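You operate a simulated robot arm through the tools that you are given. There is no shell and no other tool. Be economical: measure what you need, move in short steps, check, and stop when the job is done.

Carry out the task below with a simulated two-armed robot. There is one attempt and no reset: what you move stays moved.

## Task
Fit the aluminium weight inside the blue butt section and cap it again.
Fine: hold the section while you turn its cap; then stand it on the green ready mat, where finished work is picked up. Set down upright: what you pick out.

Only the result counts: the job must be done as asked and must still hold three seconds after the hand-in. Knocking over, shifting, dropping, spilling or breaking anything else fails it. Lids that push on must go on centred and level and be pressed home; caps that screw on are set level and turned clockwise until they are tight.

## Robot
Two 6-joint arms with two-finger parallel grippers on one trunk, on a base that drives. Base frame: it is fixed to the floor where the robot stands at the start and does not move with it; the origin is under the middle of the robot, x ahead of it, y to its left, z up; the surface under the hand at the start is at about z = 80. Readings come in cm, rad, newtons and seconds.
The left shoulder is at the start at [28, 18.5, 108], the right one opposite. With the tool pointing down near the work surface each hand reaches from about 54 to 94 cm from the robot's upright axis, wherever it stands, measured 20 degrees to its own side. Places, roughly: bore of the blue butt section [50, -10, 100]; green ready mat [50, -50, 80]; number 3 bench [70, -80, 80]. Payload 1.57 kg a hand.
The TCP of each hand is the grasp point between the finger pads, 3 cm short of the fingertips. In the tool frame z runs along the fingers and y along their closing line. The gripper opens to 8 cm. The fingers are 1.7 cm wide and 1.2 cm thick; the gripper's body (4 by 8.2 cm) begins 8 cm behind the TCP.
Orientation is told as [roll, pitch, yaw] about the base's x, y, z axes, in that order, counted from this pose: with the fingers straight down and closing along the base's y, the tool's x points along the base's -x, its y along +y and its z along -z.

## Interface
- The arms move only by the tool jog_arm. It takes "left_deltas", "right_deltas" or both (then of equal length, played together; a hand with none holds still); each is text: rows parted by semicolons, each of 7 numbers parted by spaces: the turn, a rotation vector about the tool's x, y, z in rad, then the shift along the tool's x, y, z in mm, then the opening in per cent of the stroke, from 0 (shut) to 100 (fully open). In form: wx wy wz x y z jaw; .... A call has 1 to 20 rows; each row shifts and turns the commanded pose from where the row before left it, along the tool's axes as they then stand. Each row takes 0.2 s and may step no farther than 5 cm and 0.15 rad from the row before; otherwise, or with a gripper value out of range, the whole call is refused. A pose out of reach is approached as far as the arm can. The call stops where the force on the tool passes 90 N (or 10 N more than at its start, if that is more) or the arm is blocked; 0.2 s more then pass. Each finger travels about 15.3 cm/s and halts on what it meets, pressing with about 41 N; the grip force reading is that of the motor and also rises with nothing between the fingers. The clock runs only during rows and for 0.2 s after the last one: add rows that do not move to give the fingers time. The reply holds the time, the measured pose of the TCP, the force on the tool along the base axes, the opening and the grip force, in the units named above and with some noise, with the torque about the TCP (base axes, N m) and any sound that the robot's microphone picked up, and new pictures: "show" is both (left out), scene, wrist or none (wrist: the cameras of the hands that moved).
- Cameras (640 x 400 px; columns grow to the right, rows downward): "scene" is now at [23.24, -2.57, 151.66]; the picture's right is [-0.35, -0.94, 0.00], its down [-0.73, 0.27, -0.63] and it looks along [0.59, -0.22, -0.77] (base axes); focal length 225 px, centre (320, 200). "left" rides on the left gripper at [7.2, 0.7, -12.2] in its tool frame; the picture's right is [-0.09, 1.00, 0.00], its down [-0.84, -0.08, -0.54] and it looks along [-0.54, -0.05, 0.84] (tool axes); focal length 238 px, centre (320, 200). "right" rides on the right gripper at [7.2, -0.7, -12.2] in its tool frame; the picture's right is [0.09, 1.00, 0.00], its down [-0.84, 0.08, -0.54] and it looks along [-0.54, 0.05, 0.84] (tool axes); focal length 238 px, centre (320, 200). There is no depth. A picture from a camera that has moved, and an enlarged one, comes with that camera's place and axes in the base frame and with its lens.
- lift_body(by): slides the trunk up (or, below 0, down) by that many cm; the arms and the scene camera ride with it, the base frame stays. It gives what a move gives, with no picture.
- roll_base(legs): drives the robot by 1 to 6 legs, each [ahead, turn to the left] in cm and rad, along the robot's own axes; the way and the turn of a leg run together, so that a leg with both is an arc; at most 150 cm and 3.142 rad a leg. The arms and the cameras ride along, it lands a little off, and it stops where it bumps. It gives what a move gives, and a new picture of the scene camera.
- aim_head(pan, tilt): turns the head with the scene camera to pan (to the left, within 1.501 rad either way) and tilt (down, from -0.506 to 1.204), counted from straight ahead of the robot. It gives what a move gives, and a new picture of the scene camera.
- zoom(camera, box): a new picture of the part [left, top, right, bottom] of that camera's present view, enlarged. It takes no simulated time.
- job_done(): hands the job in; it is judged then, once.

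Go step by step. Nothing tells you exact positions but the pictures and the camera data: compare them with the known pose of the tool, close in by small moves and look again before you grip or let go. The budget is 120 turns and 260 pictures, counting those below and the enlarged ones. Unless the task says otherwise, let go and move clear before handing in, and close with one line.

The tools are called after "Emit:" by a JSON object that holds its "name" and its "arguments". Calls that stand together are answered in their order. jog_arm: Moves the arms, as the interface text tells. Its arguments: {"type":"object","properties":{"left_deltas":{"type":"string"},"right_deltas":{"type":"string"},"show":{"type":"string","enum":["both","scene","wrist","none"]}},"required":[]} The other tools are called the same way: lift_body (by) slides the trunk up or down; roll_base (legs) drives the base; aim_head (pan, tilt) turns the head that bears the scene camera; zoom (camera, box) takes an enlarged picture of a part of a camera's view; job_done () hands the job in.

At the start:

```text
time_s: 0.0
left_tool_pos: [57.98, 0.09, 131.25]
left_orientation: [-0.001, 0.0, 0.002]
left_ft_force: [0.3, -0.2, -0.1]
left_torque: [0.01, 0.0, 0.02]
left_width: 7.98
left_gripper_force: 0.1
right_tool_pos: [47.23, -38.48, 124.96]
right_orientation: [-0.001, 0.0, -0.001]
right_ft_force: [-0.1, 0.6, -0.5]
right_torque: [0.0, 0.02, 0.0]
right_width: 8.0
right_gripper_force: 0.1
trunk travel left (down, up): [-77.5, 21.5]
robot x, y, heading: [0.35, 0.02, -0.001]
head pan, tilt: [-0.354, 0.887]
```

scene: 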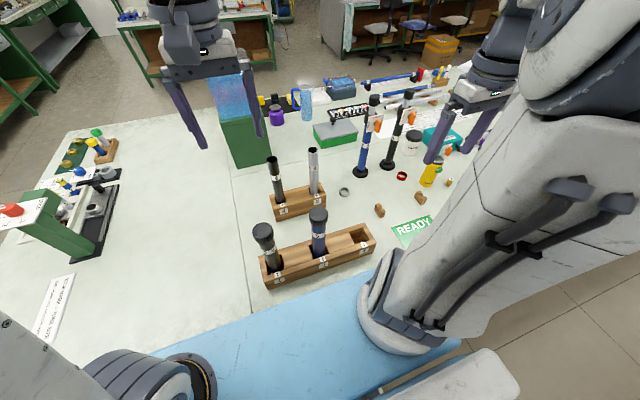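
right: 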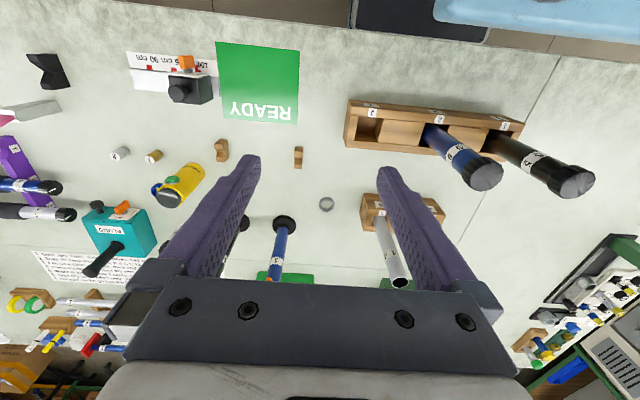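
left: 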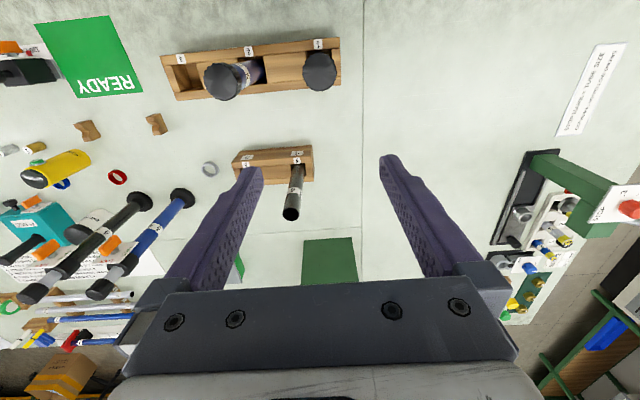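

I see a rack with two rod butt sections (blue and black) and small cylinders near the READY mat, which may be weights. I'll zoom in to identify them.

Emit:
{"name": "zoom", "arguments": {"camera": "scene", "box": [240, 140, 400, 300]}}

Emit:
{"name": "zoom", "arguments": {"camera": "right", "box": [80, 120, 240, 220]}}

Emit:
{"name": "zoom", "arguments": {"camera": "scene", "box": [360, 60, 520, 260]}}

```text
2.50 times, centred on (320, 220) of scene
camera zoom: at [23.24, -2.57, 151.66], right [-0.35, -0.94, 0.0], down [-0.73, 0.27, -0.63], along [0.59, -0.22, -0.77], focal length 562 px, centre (320, 150)
```

zoom: 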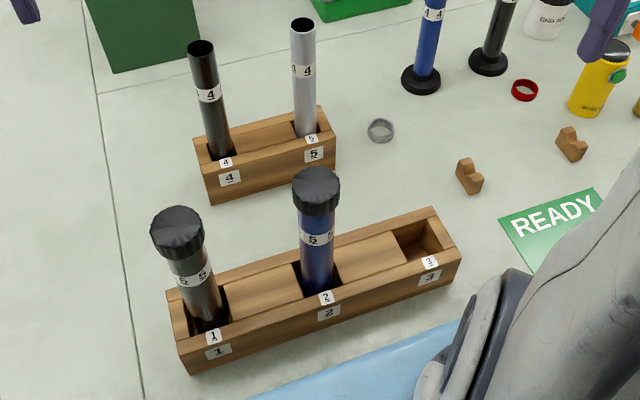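

```text
4.00 times, centred on (160, 170) of right
camera zoom: at [40.08, -39.13, 137.18], right [-0.09, 1.0, 0.0], down [0.84, 0.08, 0.54], along [0.54, 0.05, -0.84], focal length 953 px, centre (960, 320)
```

zoom: 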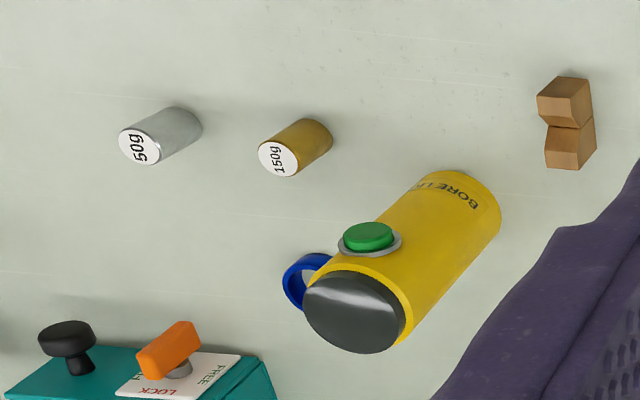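

```text
2.00 times, centred on (440, 160) of scene
camera zoom: at [23.24, -2.57, 151.66], right [-0.35, -0.94, 0.0], down [-0.73, 0.27, -0.63], along [0.59, -0.22, -0.77], focal length 449 px, centre (80, 280)
```

zoom: 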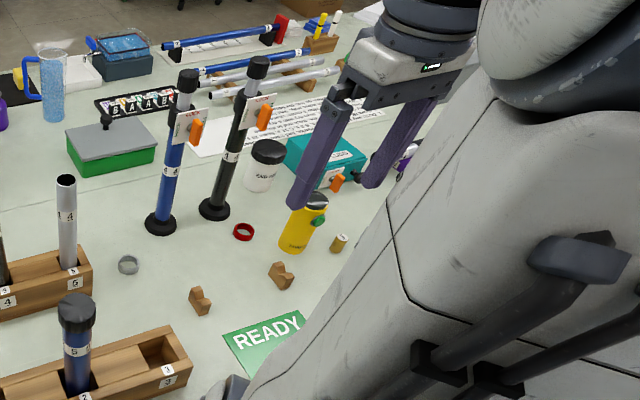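

Emit:
{"name": "zoom", "arguments": {"camera": "right", "box": [0, 180, 160, 320]}}

Emit:
{"name": "zoom", "arguments": {"camera": "left", "box": [140, 20, 360, 220]}}

Emit:
{"name": "zoom", "arguments": {"camera": "scene", "box": [350, 60, 500, 160]}}

Emit:
{"name": "zoom", "arguments": {"camera": "right", "box": [330, 80, 610, 280]}}

```text
2.86 times, centred on (80, 250) of right
camera zoom: at [40.08, -39.13, 137.18], right [-0.09, 1.0, 0.0], down [0.84, 0.08, 0.54], along [0.54, 0.05, -0.84], focal length 681 px, centre (1006, 57)
```

zoom: 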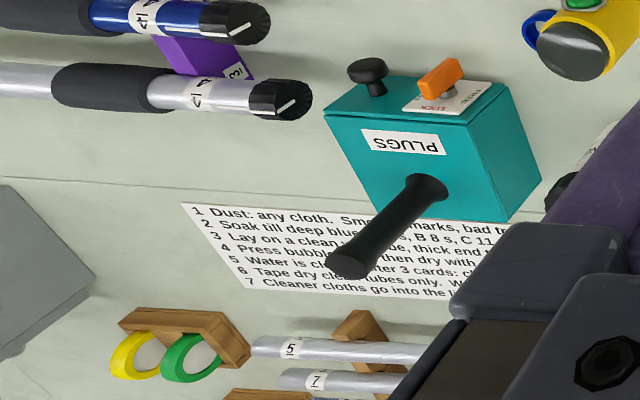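

```text
2.00 times, centred on (250, 120) of left
camera zoom: at [50.77, 0.84, 143.59], right [0.09, 1.0, 0.0], down [0.84, -0.08, 0.54], along [0.54, -0.05, -0.84], focal length 477 px, centre (460, 360)
```

zoom: 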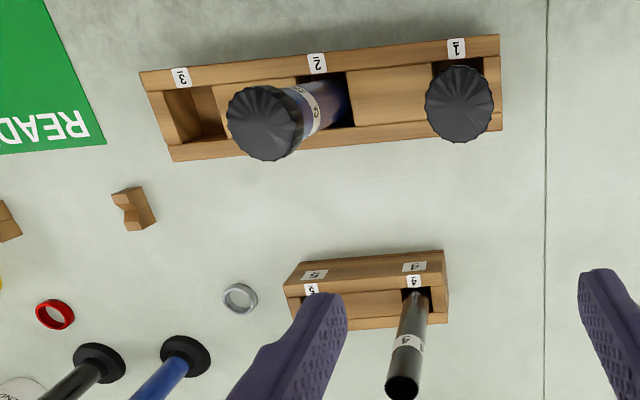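

```text
4.00 times, centred on (425, 110) of scene
camera zoom: at [23.24, -2.57, 151.66], right [-0.35, -0.94, 0.0], down [-0.73, 0.27, -0.63], along [0.59, -0.22, -0.77], focal length 898 px, centre (-100, 560)
```

zoom: 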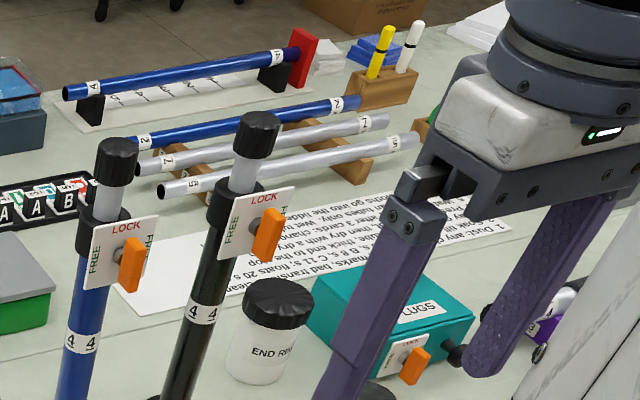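

```text
2.00 times, centred on (470, 180) of right
camera zoom: at [40.08, -39.13, 137.18], right [-0.09, 1.0, 0.0], down [0.84, 0.08, 0.54], along [0.54, 0.05, -0.84], focal length 477 px, centre (20, 240)
```

zoom: 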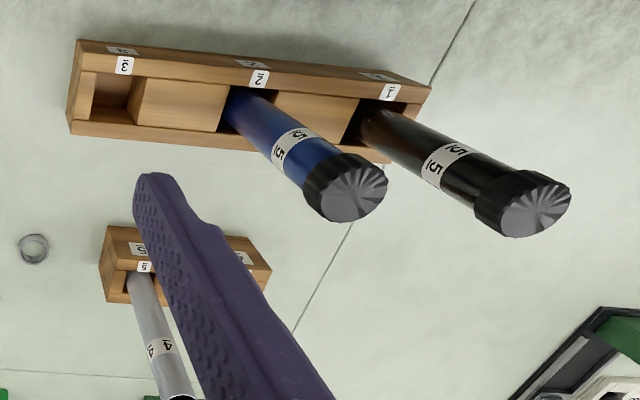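

Emit:
{"name": "lift_body", "arguments": {"by": 15}}

Emit:
{"name": "aim_head", "arguments": {"pan": -1.4, "tilt": 0.8}}

```text
time_s: 1.8
left_tool_pos: [57.92, 0.1, 146.26]
left_orientation: [0.001, -0.001, 0.001]
left_ft_force: [-1.0, -0.2, -0.5]
left_torque: [0.01, -0.04, -0.01]
left_width: 8.0
left_gripper_force: 0.0
right_tool_pos: [47.23, -38.41, 140.02]
right_orientation: [0.001, 0.0, -0.001]
right_ft_force: [1.2, -0.5, -0.2]
right_torque: [0.0, 0.03, 0.01]
right_width: 8.01
right_gripper_force: 0.0
trunk travel left (down, up): [-92.5, 6.5]
robot x, y, heading: [0.11, -0.12, -0.003]
head pan, tilt: [-0.354, 0.887]
```

```text
time_s: 3.0
left_tool_pos: [58.0, 0.04, 146.28]
left_orientation: [-0.002, 0.002, -0.001]
left_ft_force: [-0.1, 0.4, -0.2]
left_torque: [-0.01, 0.02, -0.01]
left_width: 8.0
left_gripper_force: 0.0
right_tool_pos: [47.28, -38.45, 140.09]
right_orientation: [0.0, 0.002, 0.0]
right_ft_force: [-0.6, -0.5, 0.6]
right_torque: [0.03, -0.01, -0.03]
right_width: 8.01
right_gripper_force: 0.1
trunk travel left (down, up): [-92.5, 6.5]
robot x, y, heading: [-0.4, 0.13, 0.004]
head pan, tilt: [-1.4, 0.799]
camera scene: at [17.47, -7.87, 167.35], right [-0.99, -0.17, 0.0], down [-0.12, 0.71, -0.7], along [0.12, -0.69, -0.72], focal length 225 px, centre (320, 200)
```

scene: 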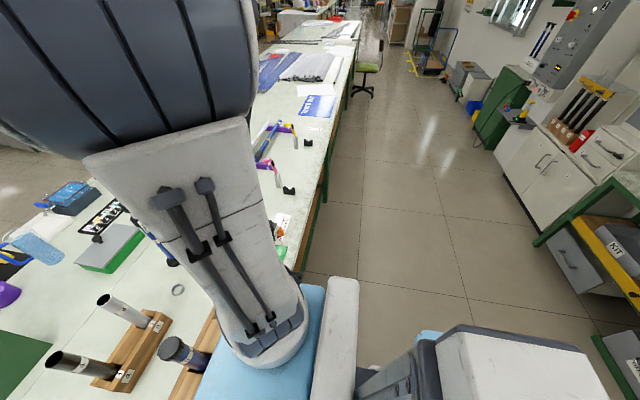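

Floor to the right is clear. I'll shift the robot about 38 cm to the right along the bench, so that both the section and the weights can be reached.

Emit:
{"name": "roll_base", "arguments": {"legs": [[-26, 0], [0, -1.5708], [38, 0], [0, 1.5708], [19, 0]]}}

Emit:
{"name": "aim_head", "arguments": {"pan": 0.1, "tilt": 0.9}}

```text
time_s: 15.8
left_tool_pos: [50.67, -37.0, 146.27]
left_orientation: [-0.001, 0.001, 0.016]
left_ft_force: [0.3, 0.3, 0.7]
left_torque: [0.02, -0.02, 0.05]
left_width: 8.01
left_gripper_force: 0.0
right_tool_pos: [40.58, -75.78, 139.98]
right_orientation: [-0.001, 0.0, 0.015]
right_ft_force: [0.2, 0.1, -1.0]
right_torque: [0.0, -0.02, 0.01]
right_width: 8.0
right_gripper_force: 0.1
trunk travel left (down, up): [-92.5, 6.5]
robot x, y, heading: [-7.24, -38.31, 0.016]
head pan, tilt: [-1.4, 0.799]
camera scene: at [10.3, -45.71, 167.34], right [-0.98, -0.18, 0.0], down [-0.13, 0.7, -0.7], along [0.13, -0.69, -0.72], focal length 225 px, centre (320, 200)
```

scene: 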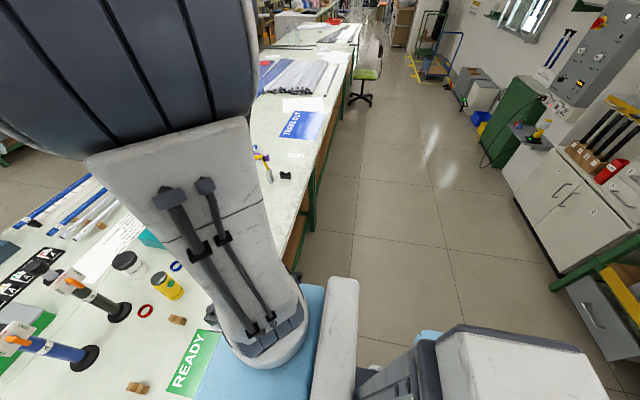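

```text
time_s: 17.4
left_tool_pos: [50.7, -37.07, 146.47]
left_orientation: [0.0, 0.001, 0.016]
left_ft_force: [0.3, -0.6, 0.3]
left_torque: [0.02, -0.02, 0.03]
left_width: 8.01
left_gripper_force: 0.0
right_tool_pos: [40.61, -75.68, 139.96]
right_orientation: [0.001, 0.002, 0.016]
right_ft_force: [0.1, -0.3, -0.1]
right_torque: [0.0, -0.01, 0.02]
right_width: 8.0
right_gripper_force: 0.1
trunk travel left (down, up): [-92.5, 6.5]
robot x, y, heading: [-7.24, -37.83, 0.011]
head pan, tilt: [0.099, 0.901]
camera scene: at [16.33, -36.92, 166.56], right [0.11, -0.99, 0.0], down [-0.78, -0.09, -0.62], along [0.62, 0.07, -0.78], focal length 225 px, centre (320, 200)
```

scene: 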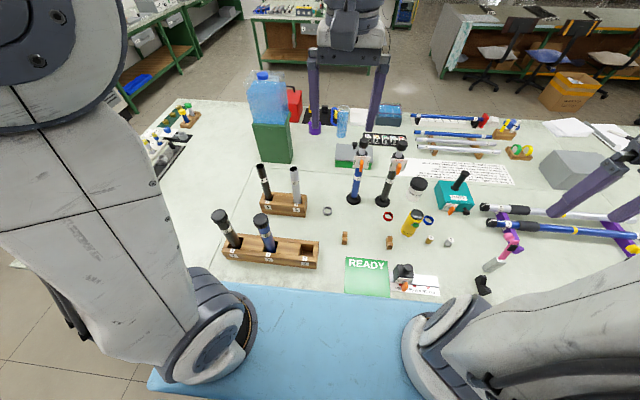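

Emit:
{"name": "zoom", "arguments": {"camera": "scene", "box": [190, 150, 350, 290]}}

Emit:
{"name": "zoom", "arguments": {"camera": "scene", "box": [330, 170, 490, 310]}}

```text
2.86 times, centred on (270, 220) of scene
camera zoom: at [16.33, -36.92, 166.56], right [0.11, -0.99, 0.0], down [-0.78, -0.09, -0.62], along [0.62, 0.07, -0.78], focal length 642 px, centre (463, 143)
```

zoom: 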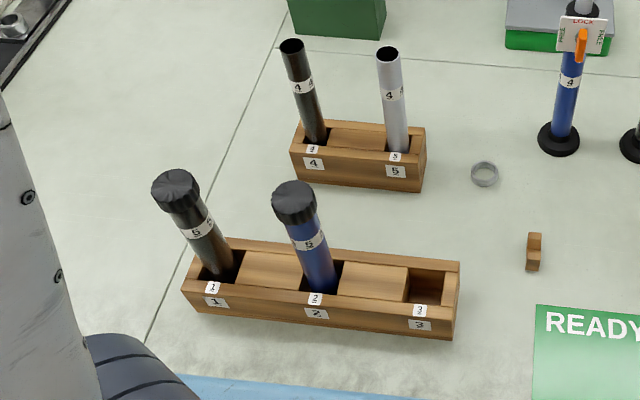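

```text
2.86 times, centred on (410, 240) of scene
camera zoom: at [16.33, -36.92, 166.56], right [0.11, -0.99, 0.0], down [-0.78, -0.09, -0.62], along [0.62, 0.07, -0.78], focal length 642 px, centre (63, 86)
```

zoom: 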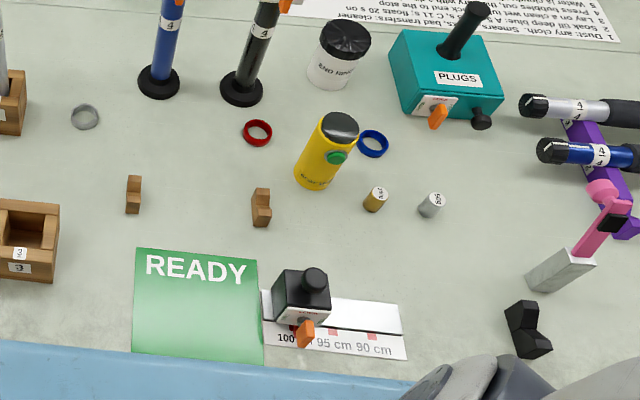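

Blue section cap top appears near [54, -13, 107]. I'll move the left hand above it to refine.

Emit:
{"name": "jog_arm", "arguments": {"left_deltas": "0 0 0 -7 48 0 100; 0 0 0 -7 48 0 100; 0 0 0 -7 48 0 100; 0 0 0 -6 48 0 100; 0 0 0 -6 48 0 100; 0 0 0 0 0 40 100; 0 0 0 0 0 40 100; 0 0 0 0 0 40 100; 0 0 0 0 0 40 100; 0 0 0 0 0 40 100; 0 0 0 0 0 40 100; 0 0 0 0 0 0 100"}}

```text
time_s: 20.0
left_tool_pos: [53.69, -12.78, 122.44]
left_orientation: [0.0, 0.0, 0.014]
left_ft_force: [0.4, 0.9, -0.4]
left_torque: [0.0, -0.03, 0.0]
left_width: 7.98
left_gripper_force: 0.1
right_tool_pos: [40.53, -75.76, 139.95]
right_orientation: [0.0, 0.0, 0.015]
right_ft_force: [0.9, 0.4, 0.0]
right_torque: [0.01, 0.02, -0.02]
right_width: 8.01
right_gripper_force: 0.0
trunk travel left (down, up): [-92.5, 6.5]
robot x, y, heading: [-7.41, -38.03, 0.007]
head pan, tilt: [0.099, 0.901]
camera scene: at [16.36, -36.91, 166.55], right [0.11, -0.99, 0.0], down [-0.78, -0.09, -0.62], along [0.62, 0.07, -0.78], focal length 225 px, centre (320, 200)
camera left: at [46.42, -12.2, 134.75], right [0.08, 1.0, 0.0], down [0.84, -0.06, 0.54], along [0.54, -0.04, -0.84], focal length 238 px, centre (320, 200)
```

scene: 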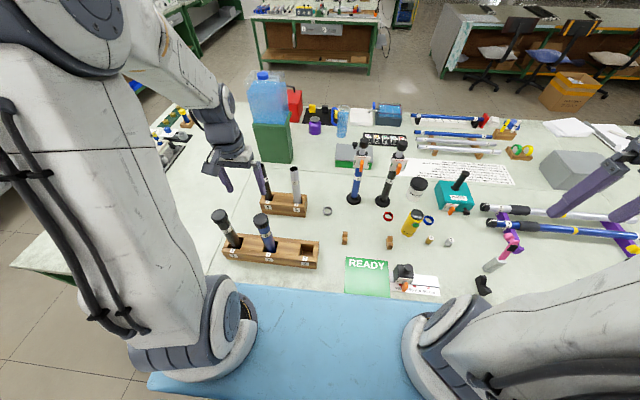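
left: 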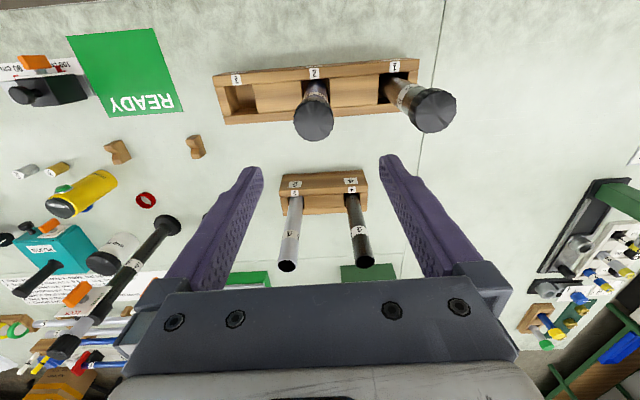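

Cap is refined to about [53, -13.3], top z ≈108.5. I'll lower the left hand a bit for another look, and begin to bring the right hand to a slanted side grip (yaw 45°, 30° above horizontal).

Emit:
{"name": "jog_arm", "arguments": {"left_deltas": "0 0 0 7 -5 40 100; 0 0 0 0 0 40 100", "right_deltas": "0 0 0 0 0 0 100; 0 0 0 0 0 0 100", "show": "wrist"}}

Emit:
{"name": "jog_arm", "arguments": {"right_deltas": "0 0 0 0 50 0 100; 0 0 0 0 50 0 100; 0 0 0 0 50 0 100; 0 0 0 0 50 0 100; 0 0 0 0 50 0 100; 0 0 0 0 50 0 100; 0 0 -0.15 0 0 0 100; 0 0 -0.15 0 0 0 100; 0 0 -0.15 0 0 0 100; 0 0 -0.15 0 0 0 100; 0 0 -0.15 0 0 0 100; 0 -0.15 0 0 0 0 100; 0 -0.15 0 0 0 0 100; 0 -0.15 0 0 0 0 100; 0 -0.15 0 0 0 0 100; 0 -0.15 0 0 0 0 100; 0 -0.15 0 0 0 0 100; 0 -0.15 0 0 0 0 100; 0 0 0 0 0 0 100"}}

```text
time_s: 20.6
left_tool_pos: [52.81, -13.13, 114.24]
left_orientation: [0.001, 0.0, 0.016]
left_ft_force: [0.5, 0.4, 0.0]
left_torque: [0.0, -0.03, 0.0]
left_width: 8.01
left_gripper_force: 0.1
right_tool_pos: [40.63, -75.74, 139.97]
right_orientation: [0.001, 0.0, 0.016]
right_ft_force: [-1.2, -0.2, 1.5]
right_torque: [-0.01, -0.02, 0.01]
right_width: 8.02
right_gripper_force: 0.1
trunk travel left (down, up): [-92.5, 6.5]
robot x, y, heading: [-7.13, -38.05, 0.013]
head pan, tilt: [0.099, 0.901]
camera right: at [33.43, -76.55, 152.17], right [-0.11, 0.99, 0.0], down [0.84, 0.09, 0.54], along [0.54, 0.06, -0.84], focal length 238 px, centre (320, 200)
camera left: at [45.61, -12.57, 126.61], right [0.08, 1.0, 0.0], down [0.84, -0.06, 0.54], along [0.54, -0.04, -0.84], focal length 238 px, centre (320, 200)
```

right: 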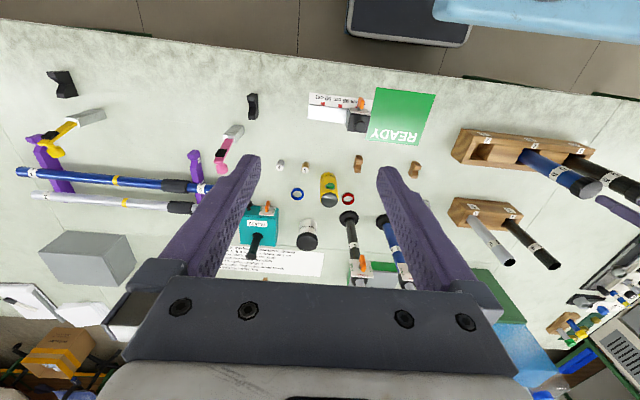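
left: 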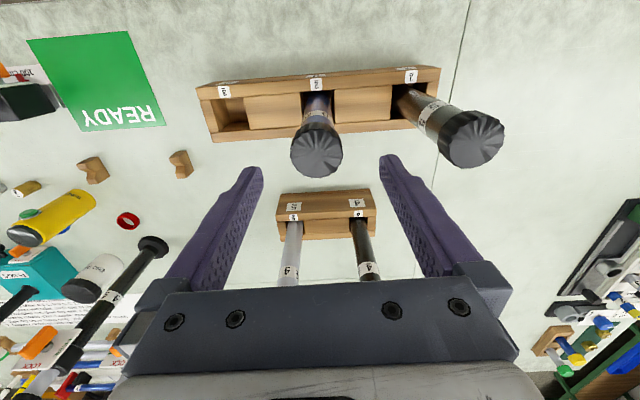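

```text
time_s: 24.6
left_tool_pos: [52.84, -13.16, 114.35]
left_orientation: [0.0, -0.001, 0.015]
left_ft_force: [-0.1, 1.0, 0.4]
left_torque: [0.01, 0.01, 0.01]
left_width: 8.0
left_gripper_force: 0.1
right_tool_pos: [53.69, -44.45, 138.06]
right_orientation: [0.002, -1.047, 0.763]
right_ft_force: [0.0, 0.1, -0.7]
right_torque: [0.0, -0.02, -0.02]
right_width: 8.01
right_gripper_force: 0.0
right hand out of reach, approached as far as the arm can: row 2, 3, 4, 12, 13, 14, 15, 16, 17, 18
trunk travel left (down, up): [-92.5, 6.5]
robot x, y, heading: [-7.5, -38.05, 0.016]
head pan, tilt: [0.099, 0.901]
camera scene: at [16.34, -36.91, 166.56], right [0.11, -0.99, 0.0], down [-0.78, -0.09, -0.62], along [0.62, 0.07, -0.78], focal length 225 px, centre (320, 200)
camera right: at [43.94, -54.8, 137.89], right [-0.72, 0.69, -0.08], down [-0.09, 0.02, 1.0], along [0.68, 0.73, 0.05], focal length 238 px, centre (320, 200)
```

scene: 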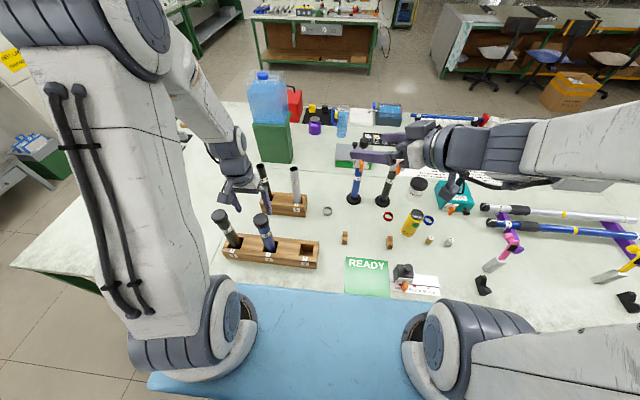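
right: 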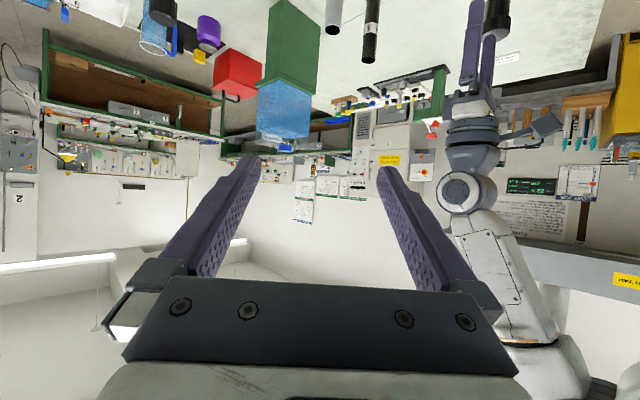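

The right hand is oriented; now I'll lower it to a staging spot behind-right of the section.

Emit:
{"name": "jog_arm", "arguments": {"right_deltas": "0 0 0 36 19 24 100; 0 0 0 36 19 24 100; 0 0 0 36 19 24 100; 0 0 0 36 19 24 100; 0 0 0 36 19 24 100; 0 0 0 36 19 24 100; 0 0 0 36 19 24 100; 0 0 0 36 19 24 100; 0 0 0 0 0 0 100"}}

```text
time_s: 26.6
left_tool_pos: [52.78, -13.17, 114.4]
left_orientation: [0.0, 0.001, 0.016]
left_ft_force: [-0.2, -0.5, 0.0]
left_torque: [0.01, 0.0, -0.01]
left_width: 8.01
left_gripper_force: 0.0
right_tool_pos: [57.9, -33.93, 122.22]
right_orientation: [0.059, -1.035, 0.724]
right_ft_force: [-0.3, -0.9, -0.2]
right_torque: [-0.03, -0.01, 0.0]
right_width: 8.01
right_gripper_force: 0.0
right hand out of reach, approached as far as the arm can: row 1, 2, 3, 4, 5, 6, 7, 8
trunk travel left (down, up): [-92.5, 6.5]
robot x, y, heading: [-7.27, -38.13, 0.013]
head pan, tilt: [0.099, 0.901]
camera scene: at [16.33, -36.9, 166.56], right [0.11, -0.99, 0.0], down [-0.78, -0.09, -0.62], along [0.62, 0.07, -0.78], focal length 225 px, centre (320, 200)
camera right: at [48.3, -44.38, 122.26], right [-0.73, 0.68, -0.05], down [-0.06, 0.01, 1.0], along [0.68, 0.73, 0.04], focal length 238 px, centre (320, 200)
```

scene: 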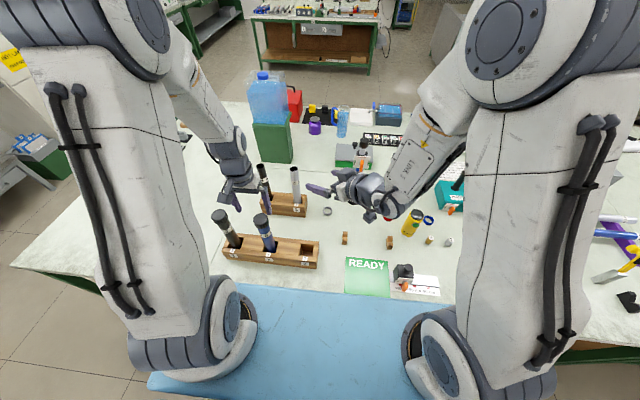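
right: 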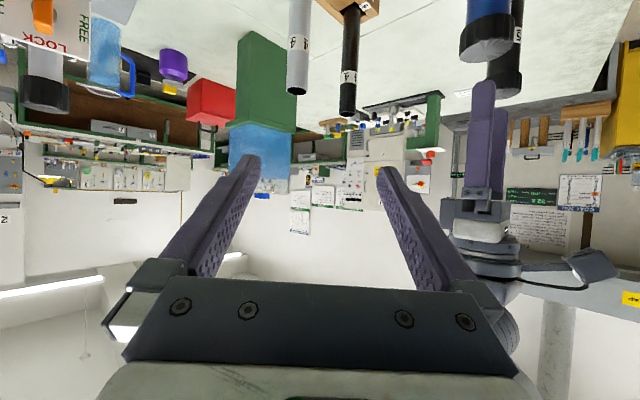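

Emit:
{"name": "jog_arm", "arguments": {"right_deltas": "0 0 0 -39.7 -24.2 6.2 100; 0 0 0 -39.7 -24.2 6.2 100; 0 0 0 -39.7 -24.2 6.2 100; 0 0 0 -39.7 -24.2 6.2 100; 0 0 0 -39.7 -24.2 6.2 100; 0 0 0 -39.7 -24.2 6.2 100; 0 0 0 -39.7 -24.2 6.2 100; 0 0 0 -39.7 -24.2 6.2 100; 0 0 0 0 0 0 100", "show": "none"}}

```text
time_s: 28.6
left_tool_pos: [52.98, -13.09, 114.3]
left_orientation: [0.0, 0.0, 0.016]
left_ft_force: [-0.2, 0.5, -0.2]
left_torque: [0.01, -0.01, -0.01]
left_width: 8.04
left_gripper_force: 0.1
right_tool_pos: [85.68, -34.48, 147.03]
right_orientation: [0.001, -1.05, 0.764]
right_ft_force: [0.4, -0.1, -1.1]
right_torque: [-0.01, -0.01, 0.03]
right_width: 8.02
right_gripper_force: 0.1
trunk travel left (down, up): [-92.5, 6.5]
robot x, y, heading: [-7.3, -37.87, 0.009]
head pan, tilt: [0.099, 0.901]
```

Commands are counted from the reached pose. The right wrist needs more room, so I'll back the base up 12 cm.

Emit:
{"name": "roll_base", "arguments": {"legs": [[-12, 0]]}}

```text
time_s: 29.8
left_tool_pos: [40.64, -13.13, 114.28]
left_orientation: [0.001, -0.001, 0.016]
left_ft_force: [-0.1, 0.1, 0.0]
left_torque: [0.02, 0.02, -0.01]
left_width: 8.0
left_gripper_force: 0.0
right_tool_pos: [73.58, -34.62, 147.1]
right_orientation: [0.0, -1.049, 0.766]
right_ft_force: [-1.1, -0.3, -0.2]
right_torque: [0.0, 0.0, 0.01]
right_width: 8.01
right_gripper_force: 0.0
trunk travel left (down, up): [-92.5, 6.5]
robot x, y, heading: [-19.19, -38.58, 0.01]
head pan, tilt: [0.099, 0.901]
camera scene: at [4.25, -37.05, 166.57], right [0.11, -0.99, 0.0], down [-0.78, -0.09, -0.62], along [0.62, 0.07, -0.78], focal length 225 px, centre (320, 200)
```

scene: 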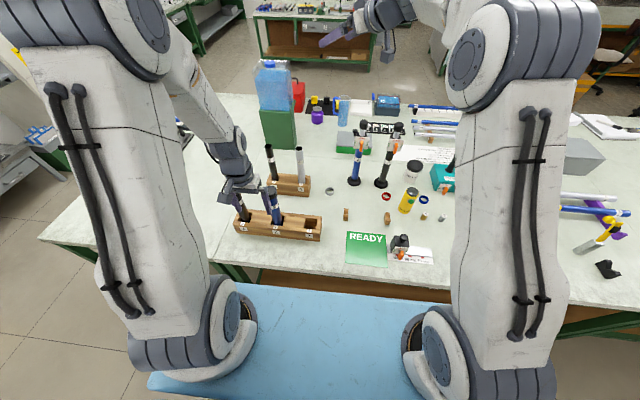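

Emit:
{"name": "jog_arm", "arguments": {"left_deltas": "0 0 0 -41 0 -27 100; 0 0 0 -41 0 -27 100; 0 0 0 -41 0 -27 100; 0 0 0 0 0 0 100; 0 0 0 0 0 0 100; 0 0 0 0 0 0 100; 0 0 0 0 0 0 100; 0 0 0 0 0 0 100; 0 0 0 0 0 0 100; 0 0 0 0 0 0 100", "right_deltas": "0 0 0 42.9 21.8 3.4 100; 0 0 0 42.9 21.8 3.4 100; 0 0 0 42.9 21.8 3.4 100; 0 0 0 42.9 21.8 3.4 100; 0 0 0 42.9 21.8 3.4 100; 0 0 0 42.9 21.8 3.4 100; 0 0 0 42.9 21.8 3.4 100; 0 0 0 42.9 21.8 3.4 100; 0 0 0 42.9 21.8 3.4 100; 0 0 0 0 0 0 100"}}

```text
time_s: 32.0
left_tool_pos: [53.21, -13.16, 122.2]
left_orientation: [0.0, -0.001, 0.016]
left_ft_force: [0.4, -0.9, 0.2]
left_torque: [0.03, -0.02, -0.04]
left_width: 7.97
left_gripper_force: 0.1
right_tool_pos: [52.69, -31.64, 116.51]
right_orientation: [0.06, -1.038, 0.723]
right_ft_force: [-0.3, -0.8, 0.1]
right_torque: [0.01, 0.0, 0.01]
right_width: 8.0
right_gripper_force: 0.1
right hand out of reach, approached as far as the arm can: row 8, 9
trunk travel left (down, up): [-92.5, 6.5]
robot x, y, heading: [-19.31, -38.05, 0.013]
head pan, tilt: [0.099, 0.901]
camera scene: at [4.27, -37.04, 166.56], right [0.11, -0.99, 0.0], down [-0.78, -0.09, -0.62], along [0.62, 0.07, -0.78], focal length 225 px, centre (320, 200)
camera right: at [43.07, -42.07, 116.5], right [-0.73, 0.68, -0.05], down [-0.06, 0.0, 1.0], along [0.68, 0.73, 0.04], focal length 238 px, centre (320, 200)
camera left: at [46.05, -12.6, 134.55], right [0.08, 1.0, 0.0], down [0.84, -0.06, 0.54], along [0.54, -0.04, -0.84], focal length 238 px, centre (320, 200)
```

scene: 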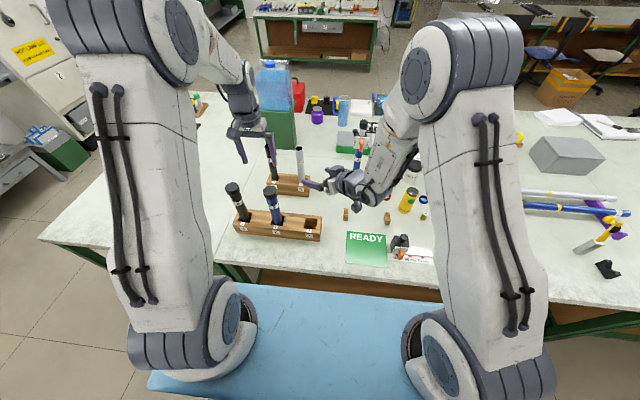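
right: 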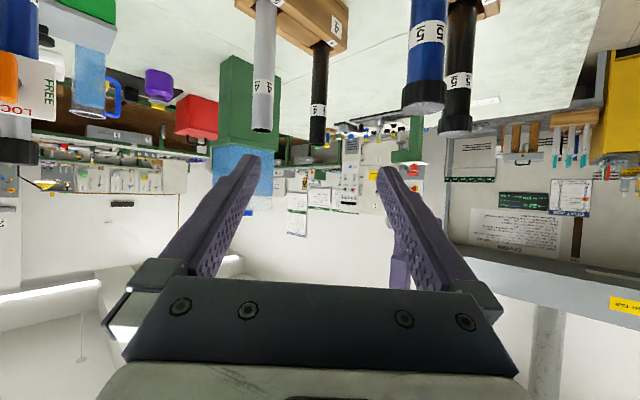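
left: 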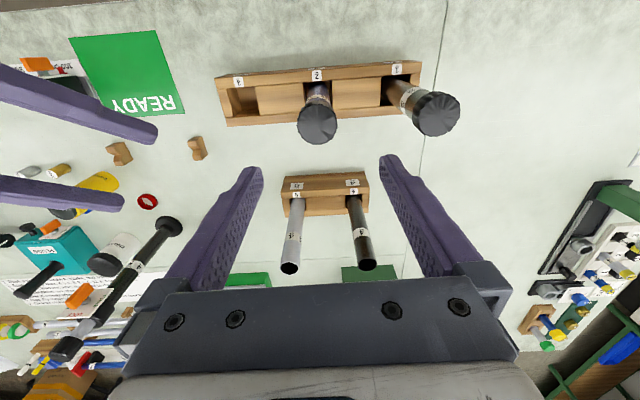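

Emit:
{"name": "jog_arm", "arguments": {"right_deltas": "0 0 0 26 25.4 27 100; 0 0 0 26 25.4 27 100; 0 0 0 26 25.4 27 100; 0 0 0 26 25.4 27 100; 0 0 0 26 25.4 27 100; 0 0 0 0 0 0 100"}}

```text
time_s: 33.4
left_tool_pos: [53.14, -13.3, 122.4]
left_orientation: [0.0, 0.0, 0.015]
left_ft_force: [0.0, 0.2, 0.4]
left_torque: [0.07, 0.0, 0.02]
left_width: 8.01
left_gripper_force: 0.0
right_tool_pos: [58.03, -19.1, 107.92]
right_orientation: [0.073, -1.056, 0.716]
right_ft_force: [1.7, -2.9, 30.6]
right_torque: [1.52, 0.51, -0.01]
right_width: 7.93
right_gripper_force: 0.1
right hand out of reach, approached as far as the arm can: row 1, 2, 3, 4, 5
trunk travel left (down, up): [-92.5, 6.5]
robot x, y, heading: [-19.36, -37.91, 0.013]
head pan, tilt: [0.099, 0.901]
camera scene: at [4.12, -37.13, 166.63], right [0.11, -0.99, 0.0], down [-0.78, -0.09, -0.62], along [0.62, 0.07, -0.78], focal length 225 px, centre (320, 200)
camera right: at [48.46, -29.64, 107.53], right [-0.73, 0.68, -0.04], down [-0.07, -0.01, 1.0], along [0.68, 0.73, 0.06], focal length 238 px, centre (320, 200)
```

scene: 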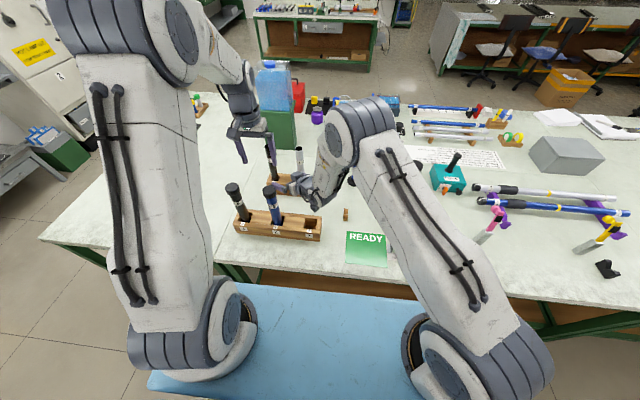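
right: 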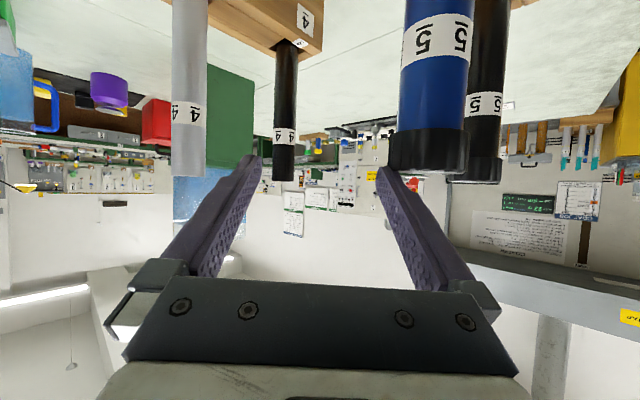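

The right finger is pressing on the cap's top; I back it up straight away.

Emit:
{"name": "jog_arm", "arguments": {"right_deltas": "0 0 0 -17 0 -10 100; 0 0 0 -26 0 -15 100; 0 0 0 -35 0 -20 100; 0 0 0 0 0 0 100"}}

```text
time_s: 34.4
left_tool_pos: [53.2, -13.18, 122.35]
left_orientation: [0.0, -0.004, 0.018]
left_ft_force: [-1.9, -0.3, 16.5]
left_torque: [-0.86, 0.15, -0.07]
left_width: 8.01
left_gripper_force: 0.0
right_tool_pos: [58.99, -19.24, 116.09]
right_orientation: [-0.001, -1.041, 0.768]
right_ft_force: [1.3, 0.8, -16.0]
right_torque: [-0.18, -0.96, -0.07]
right_width: 7.94
right_gripper_force: 0.0
right hand out of reach, approached as far as the arm can: row 1
trunk travel left (down, up): [-92.5, 6.5]
robot x, y, heading: [-19.35, -38.02, 0.017]
head pan, tilt: [0.099, 0.901]
camera scene: at [4.22, -37.05, 166.56], right [0.11, -0.99, 0.0], down [-0.78, -0.09, -0.62], along [0.62, 0.07, -0.78], focal length 225 px, centre (320, 200)
camera right: at [49.29, -29.65, 116.05], right [-0.72, 0.68, -0.08], down [-0.09, 0.03, 1.0], along [0.68, 0.73, 0.04], focal length 238 px, centre (320, 200)
```

scene: 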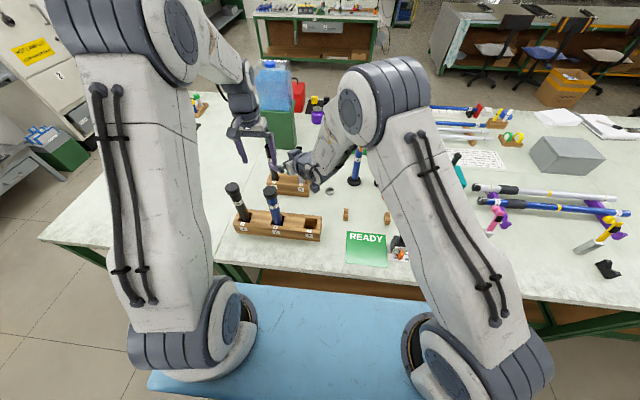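
right: 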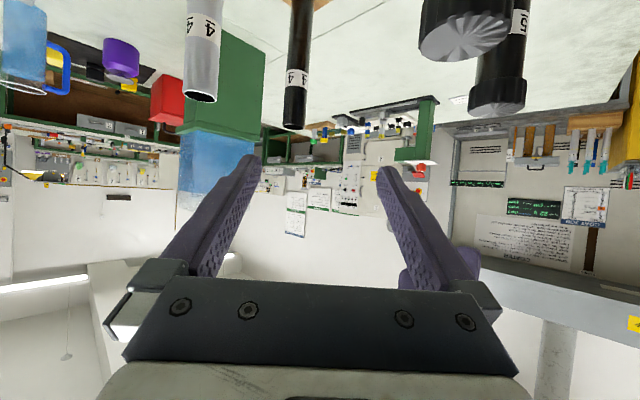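

Section remains upright. I back the right hand away to the right, raise the left, and turn the right hand to approach almost straight from the right (better reach).

Emit:
{"name": "jog_arm", "arguments": {"left_deltas": "0 0 0 0 0 -20 100; 0 0 0 0 0 -40 100; 0 0 0 0 0 -40 100; 0 0 0 0 0 0 100; 0 0 0 0 0 0 100; 0 0 0 0 0 0 100; 0 0 0 0 0 0 100; 0 0 0 0 0 0 100; 0 0 0 0 0 0 100; 0 0 0 0 0 0 100; 0 0 0 0 0 0 100", "right_deltas": "0 0 0 7 -14 -12 100; 0 0 0 14 -29 -24 100; 0 0 0 14 -29 -24 100; 0 0 0 14 -29 -24 100; 0 0 0 7 -14 -12 100; -0.13 0 -0.075 0 0 0 100; -0.13 0 -0.075 0 0 0 100; -0.13 0 -0.075 0 0 0 100; -0.13 0 -0.075 0 0 0 100; -0.026 0 -0.015 0 0 0 100; 0 0 0 0 0 0 100"}}

```text
time_s: 36.8
left_tool_pos: [52.95, -13.34, 132.45]
left_orientation: [0.0, -0.001, 0.017]
left_ft_force: [0.1, 0.2, -0.4]
left_torque: [0.03, -0.01, -0.01]
left_width: 8.01
left_gripper_force: 0.0
right_tool_pos: [58.97, -35.45, 116.3]
right_orientation: [-0.003, -1.05, 1.401]
right_ft_force: [-0.2, 0.3, -0.1]
right_torque: [0.02, 0.02, 0.01]
right_width: 8.01
right_gripper_force: 0.0
trunk travel left (down, up): [-92.5, 6.5]
robot x, y, heading: [-19.16, -38.21, 0.014]
head pan, tilt: [0.099, 0.901]
camera scene: at [4.25, -37.05, 166.56], right [0.11, -0.99, 0.0], down [-0.78, -0.09, -0.62], along [0.62, 0.07, -0.78], focal length 225 px, centre (320, 200)
camera right: at [57.15, -49.53, 116.08], right [-0.99, 0.13, -0.08], down [-0.09, -0.04, 1.0], along [0.12, 0.99, 0.05], focal length 238 px, centre (320, 200)
camera left: at [45.74, -12.72, 144.69], right [0.08, 1.0, 0.0], down [0.84, -0.06, 0.54], along [0.54, -0.04, -0.84], focal length 238 px, centre (320, 200)
```

scene: 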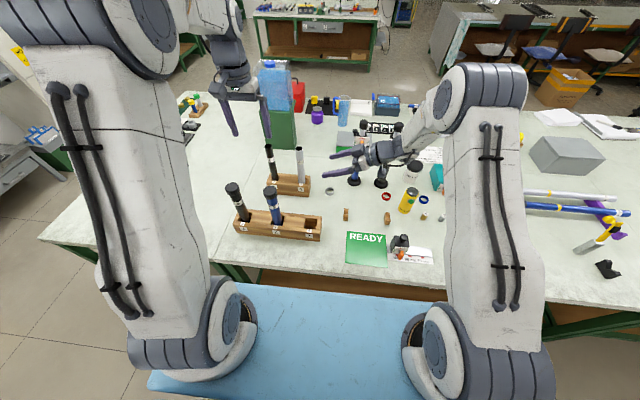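
right: 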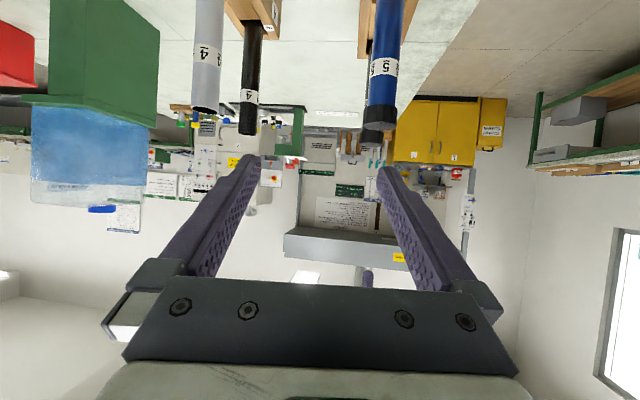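
left: 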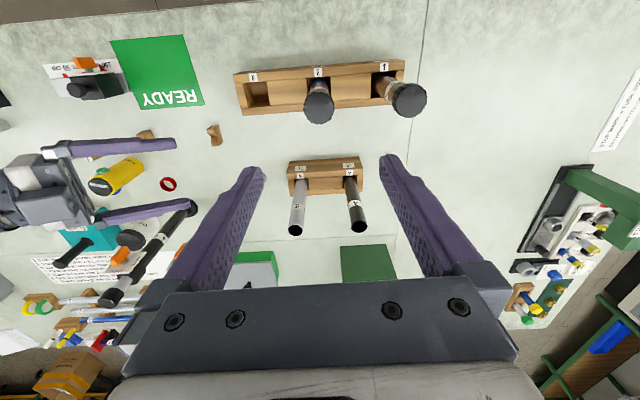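

Emit:
{"name": "jog_arm", "arguments": {"right_deltas": "0 0 0 16.2 19.5 37 100; 0 0 0 16.2 19.5 37 100; 0 0 0 16.2 19.5 37 100; 0 0 0 16.2 19.5 37 100; 0 0 0 16.2 19.5 37 100; 0 0 0 0 0 0 100"}}

```text
time_s: 38.2
left_tool_pos: [53.02, -13.24, 132.3]
left_orientation: [0.0, -0.002, 0.015]
left_ft_force: [-0.6, 0.6, 0.4]
left_torque: [0.0, -0.01, 0.0]
left_width: 7.99
left_gripper_force: 0.0
right_tool_pos: [51.68, -21.96, 99.68]
right_orientation: [-0.004, -1.048, 1.4]
right_ft_force: [0.5, 0.2, 0.0]
right_torque: [0.0, 0.01, -0.01]
right_width: 7.99
right_gripper_force: 0.1
trunk travel left (down, up): [-92.5, 6.5]
robot x, y, heading: [-19.56, -38.3, 0.012]
head pan, tilt: [0.099, 0.901]
camera scene: at [4.26, -37.02, 166.56], right [0.11, -0.99, 0.0], down [-0.78, -0.09, -0.62], along [0.62, 0.07, -0.78], focal length 225 px, centre (320, 200)
camera right: at [49.96, -36.04, 99.52], right [-0.99, 0.13, -0.08], down [-0.09, -0.04, 1.0], along [0.12, 0.99, 0.05], focal length 238 px, centre (320, 200)
```

scene: 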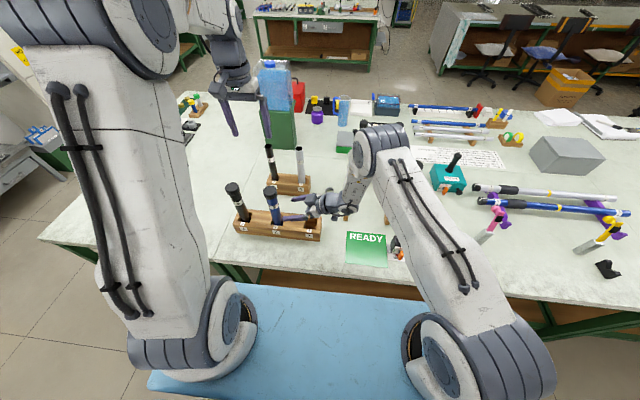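
right: 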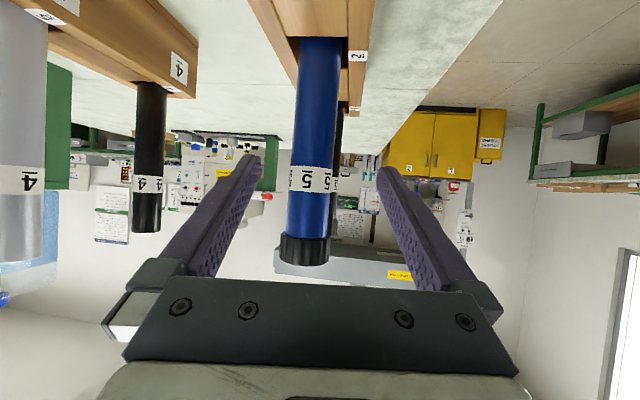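

The tube sits well between the right fingers. I advance to the tube at z≈95.

Emit:
{"name": "jog_arm", "arguments": {"right_deltas": "0 0 0 0 0 33 100; 0 0 0 0 0 33 100; 0 0 0 0 0 33 100; 0 0 0 0 0 0 100"}}

```text
time_s: 39.2
left_tool_pos: [53.02, -13.35, 132.42]
left_orientation: [0.0, 0.001, 0.016]
left_ft_force: [0.0, 0.3, 0.5]
left_torque: [-0.01, 0.01, -0.03]
left_width: 7.99
left_gripper_force: 0.2
right_tool_pos: [52.85, -13.46, 95.16]
right_orientation: [-0.001, -1.048, 1.398]
right_ft_force: [-0.3, -0.3, 0.1]
right_torque: [-0.01, 0.0, -0.01]
right_width: 8.01
right_gripper_force: 0.1
trunk travel left (down, up): [-92.5, 6.5]
robot x, y, heading: [-19.65, -38.28, 0.016]
head pan, tilt: [0.099, 0.901]
camera scene: at [4.26, -37.03, 166.56], right [0.11, -0.99, 0.0], down [-0.78, -0.09, -0.62], along [0.62, 0.07, -0.78], focal length 225 px, centre (320, 200)
camera right: at [51.05, -27.57, 95.06], right [-0.99, 0.13, -0.08], down [-0.09, -0.04, 1.0], along [0.12, 0.99, 0.05], focal length 238 px, centre (320, 200)
```

scene: 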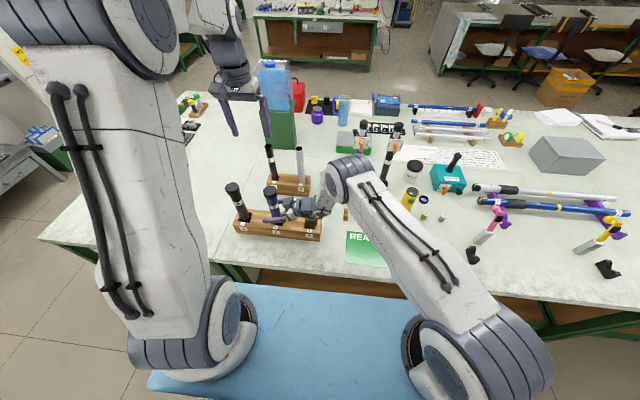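
right: 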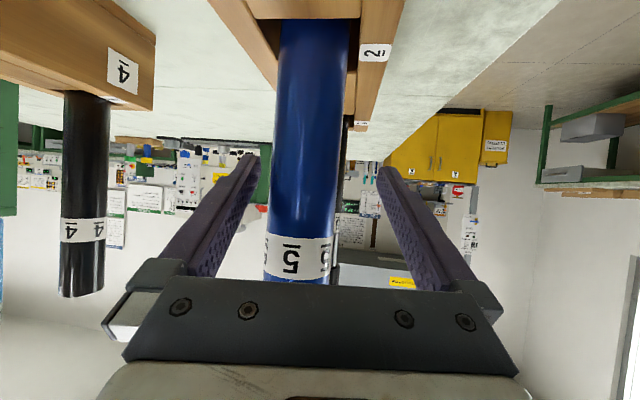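

Emit:
{"name": "jog_arm", "arguments": {"right_deltas": "0 0 0 0 -7.5 0 100; 0 0 0 0 0 0 100; 0 0 0 0 0 0 0; 0 0 0 0 0 0 0; 0 0 0 0 0 0 0"}}

```text
time_s: 40.4
left_tool_pos: [52.93, -13.3, 132.42]
left_orientation: [0.002, 0.001, 0.017]
left_ft_force: [0.7, -0.6, -0.2]
left_torque: [-0.03, -0.01, -0.03]
left_width: 8.01
left_gripper_force: 0.1
right_tool_pos: [53.61, -13.65, 95.23]
right_orientation: [-0.004, -1.049, 1.399]
right_ft_force: [1.2, 0.7, -0.2]
right_torque: [-0.02, 0.0, 0.01]
right_width: 3.86
right_gripper_force: 41.4
trunk travel left (down, up): [-92.5, 6.5]
robot x, y, heading: [-19.45, -38.32, 0.013]
head pan, tilt: [0.099, 0.901]
camera scene: at [4.26, -37.04, 166.56], right [0.11, -0.99, 0.0], down [-0.78, -0.09, -0.62], along [0.62, 0.07, -0.78], focal length 225 px, centre (320, 200)
camera right: at [51.87, -27.73, 95.04], right [-0.99, 0.13, -0.08], down [-0.09, -0.04, 1.0], along [0.12, 0.99, 0.05], focal length 238 px, centre (320, 200)
```

scene: 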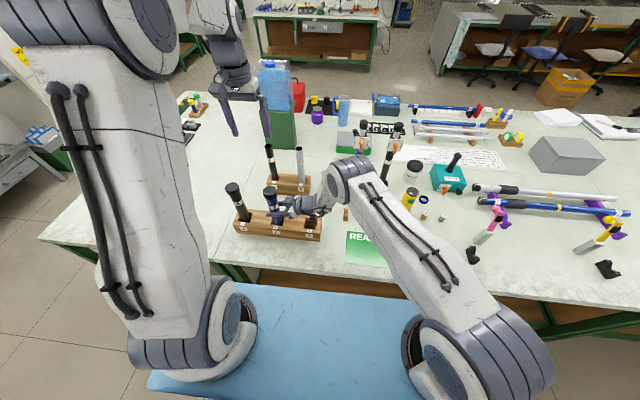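
right: 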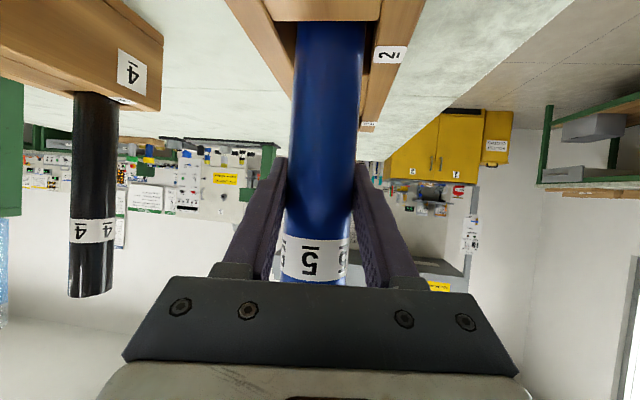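

The tube is held (3.86 cm). Next the left hand comes down toward the cap.

Emit:
{"name": "jog_arm", "arguments": {"left_deltas": "0 0 0 -5 0 45 100; 0 0 0 0 0 45 100; 0 0 0 0 0 45 100; 0 0 0 0 0 45 100; 0 0 0 0 0 0 100"}}

```text
time_s: 41.6
left_tool_pos: [53.44, -12.87, 114.19]
left_orientation: [0.0, 0.0, 0.014]
left_ft_force: [-0.1, -0.5, -0.4]
left_torque: [0.02, 0.0, -0.01]
left_width: 8.0
left_gripper_force: 0.1
right_tool_pos: [53.61, -13.64, 95.27]
right_orientation: [-0.001, -1.049, 1.4]
right_ft_force: [0.1, -0.3, 1.0]
right_torque: [-0.03, 0.1, 0.0]
right_width: 3.82
right_gripper_force: 41.3
trunk travel left (down, up): [-92.5, 6.5]
robot x, y, heading: [-19.62, -38.36, 0.015]
head pan, tilt: [0.099, 0.901]
camera scene: at [4.26, -37.05, 166.56], right [0.11, -0.99, 0.0], down [-0.78, -0.09, -0.62], along [0.62, 0.07, -0.78], focal length 225 px, centre (320, 200)
camera left: at [46.24, -12.19, 126.49], right [0.08, 1.0, 0.0], down [0.84, -0.06, 0.54], along [0.54, -0.04, -0.84], focal length 238 px, centre (320, 200)
```

scene: 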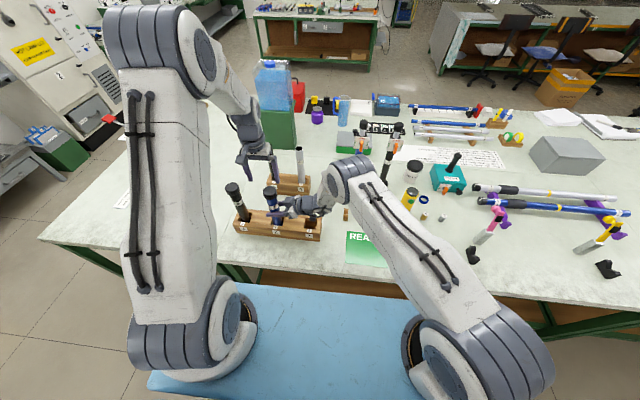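
left: 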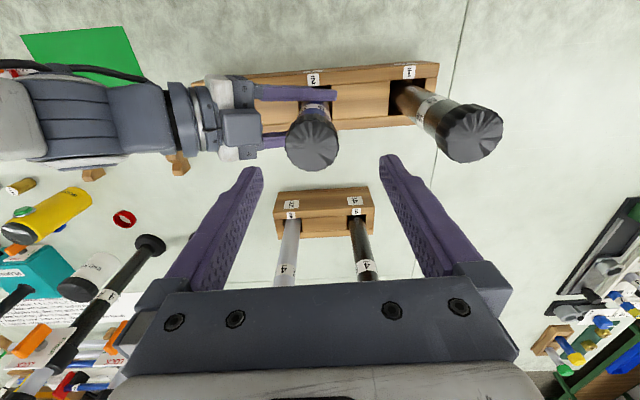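

Emit:
{"name": "zoom", "arguments": {"camera": "left", "box": [260, 80, 360, 180]}}

```text
4.00 times, centred on (310, 130) of left
camera zoom: at [46.24, -12.19, 126.49], right [0.08, 1.0, 0.0], down [0.84, -0.06, 0.54], along [0.54, -0.04, -0.84], focal length 953 px, centre (360, 480)
```

zoom: 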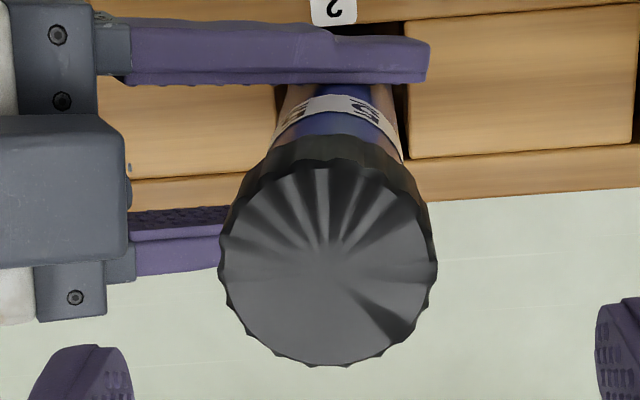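

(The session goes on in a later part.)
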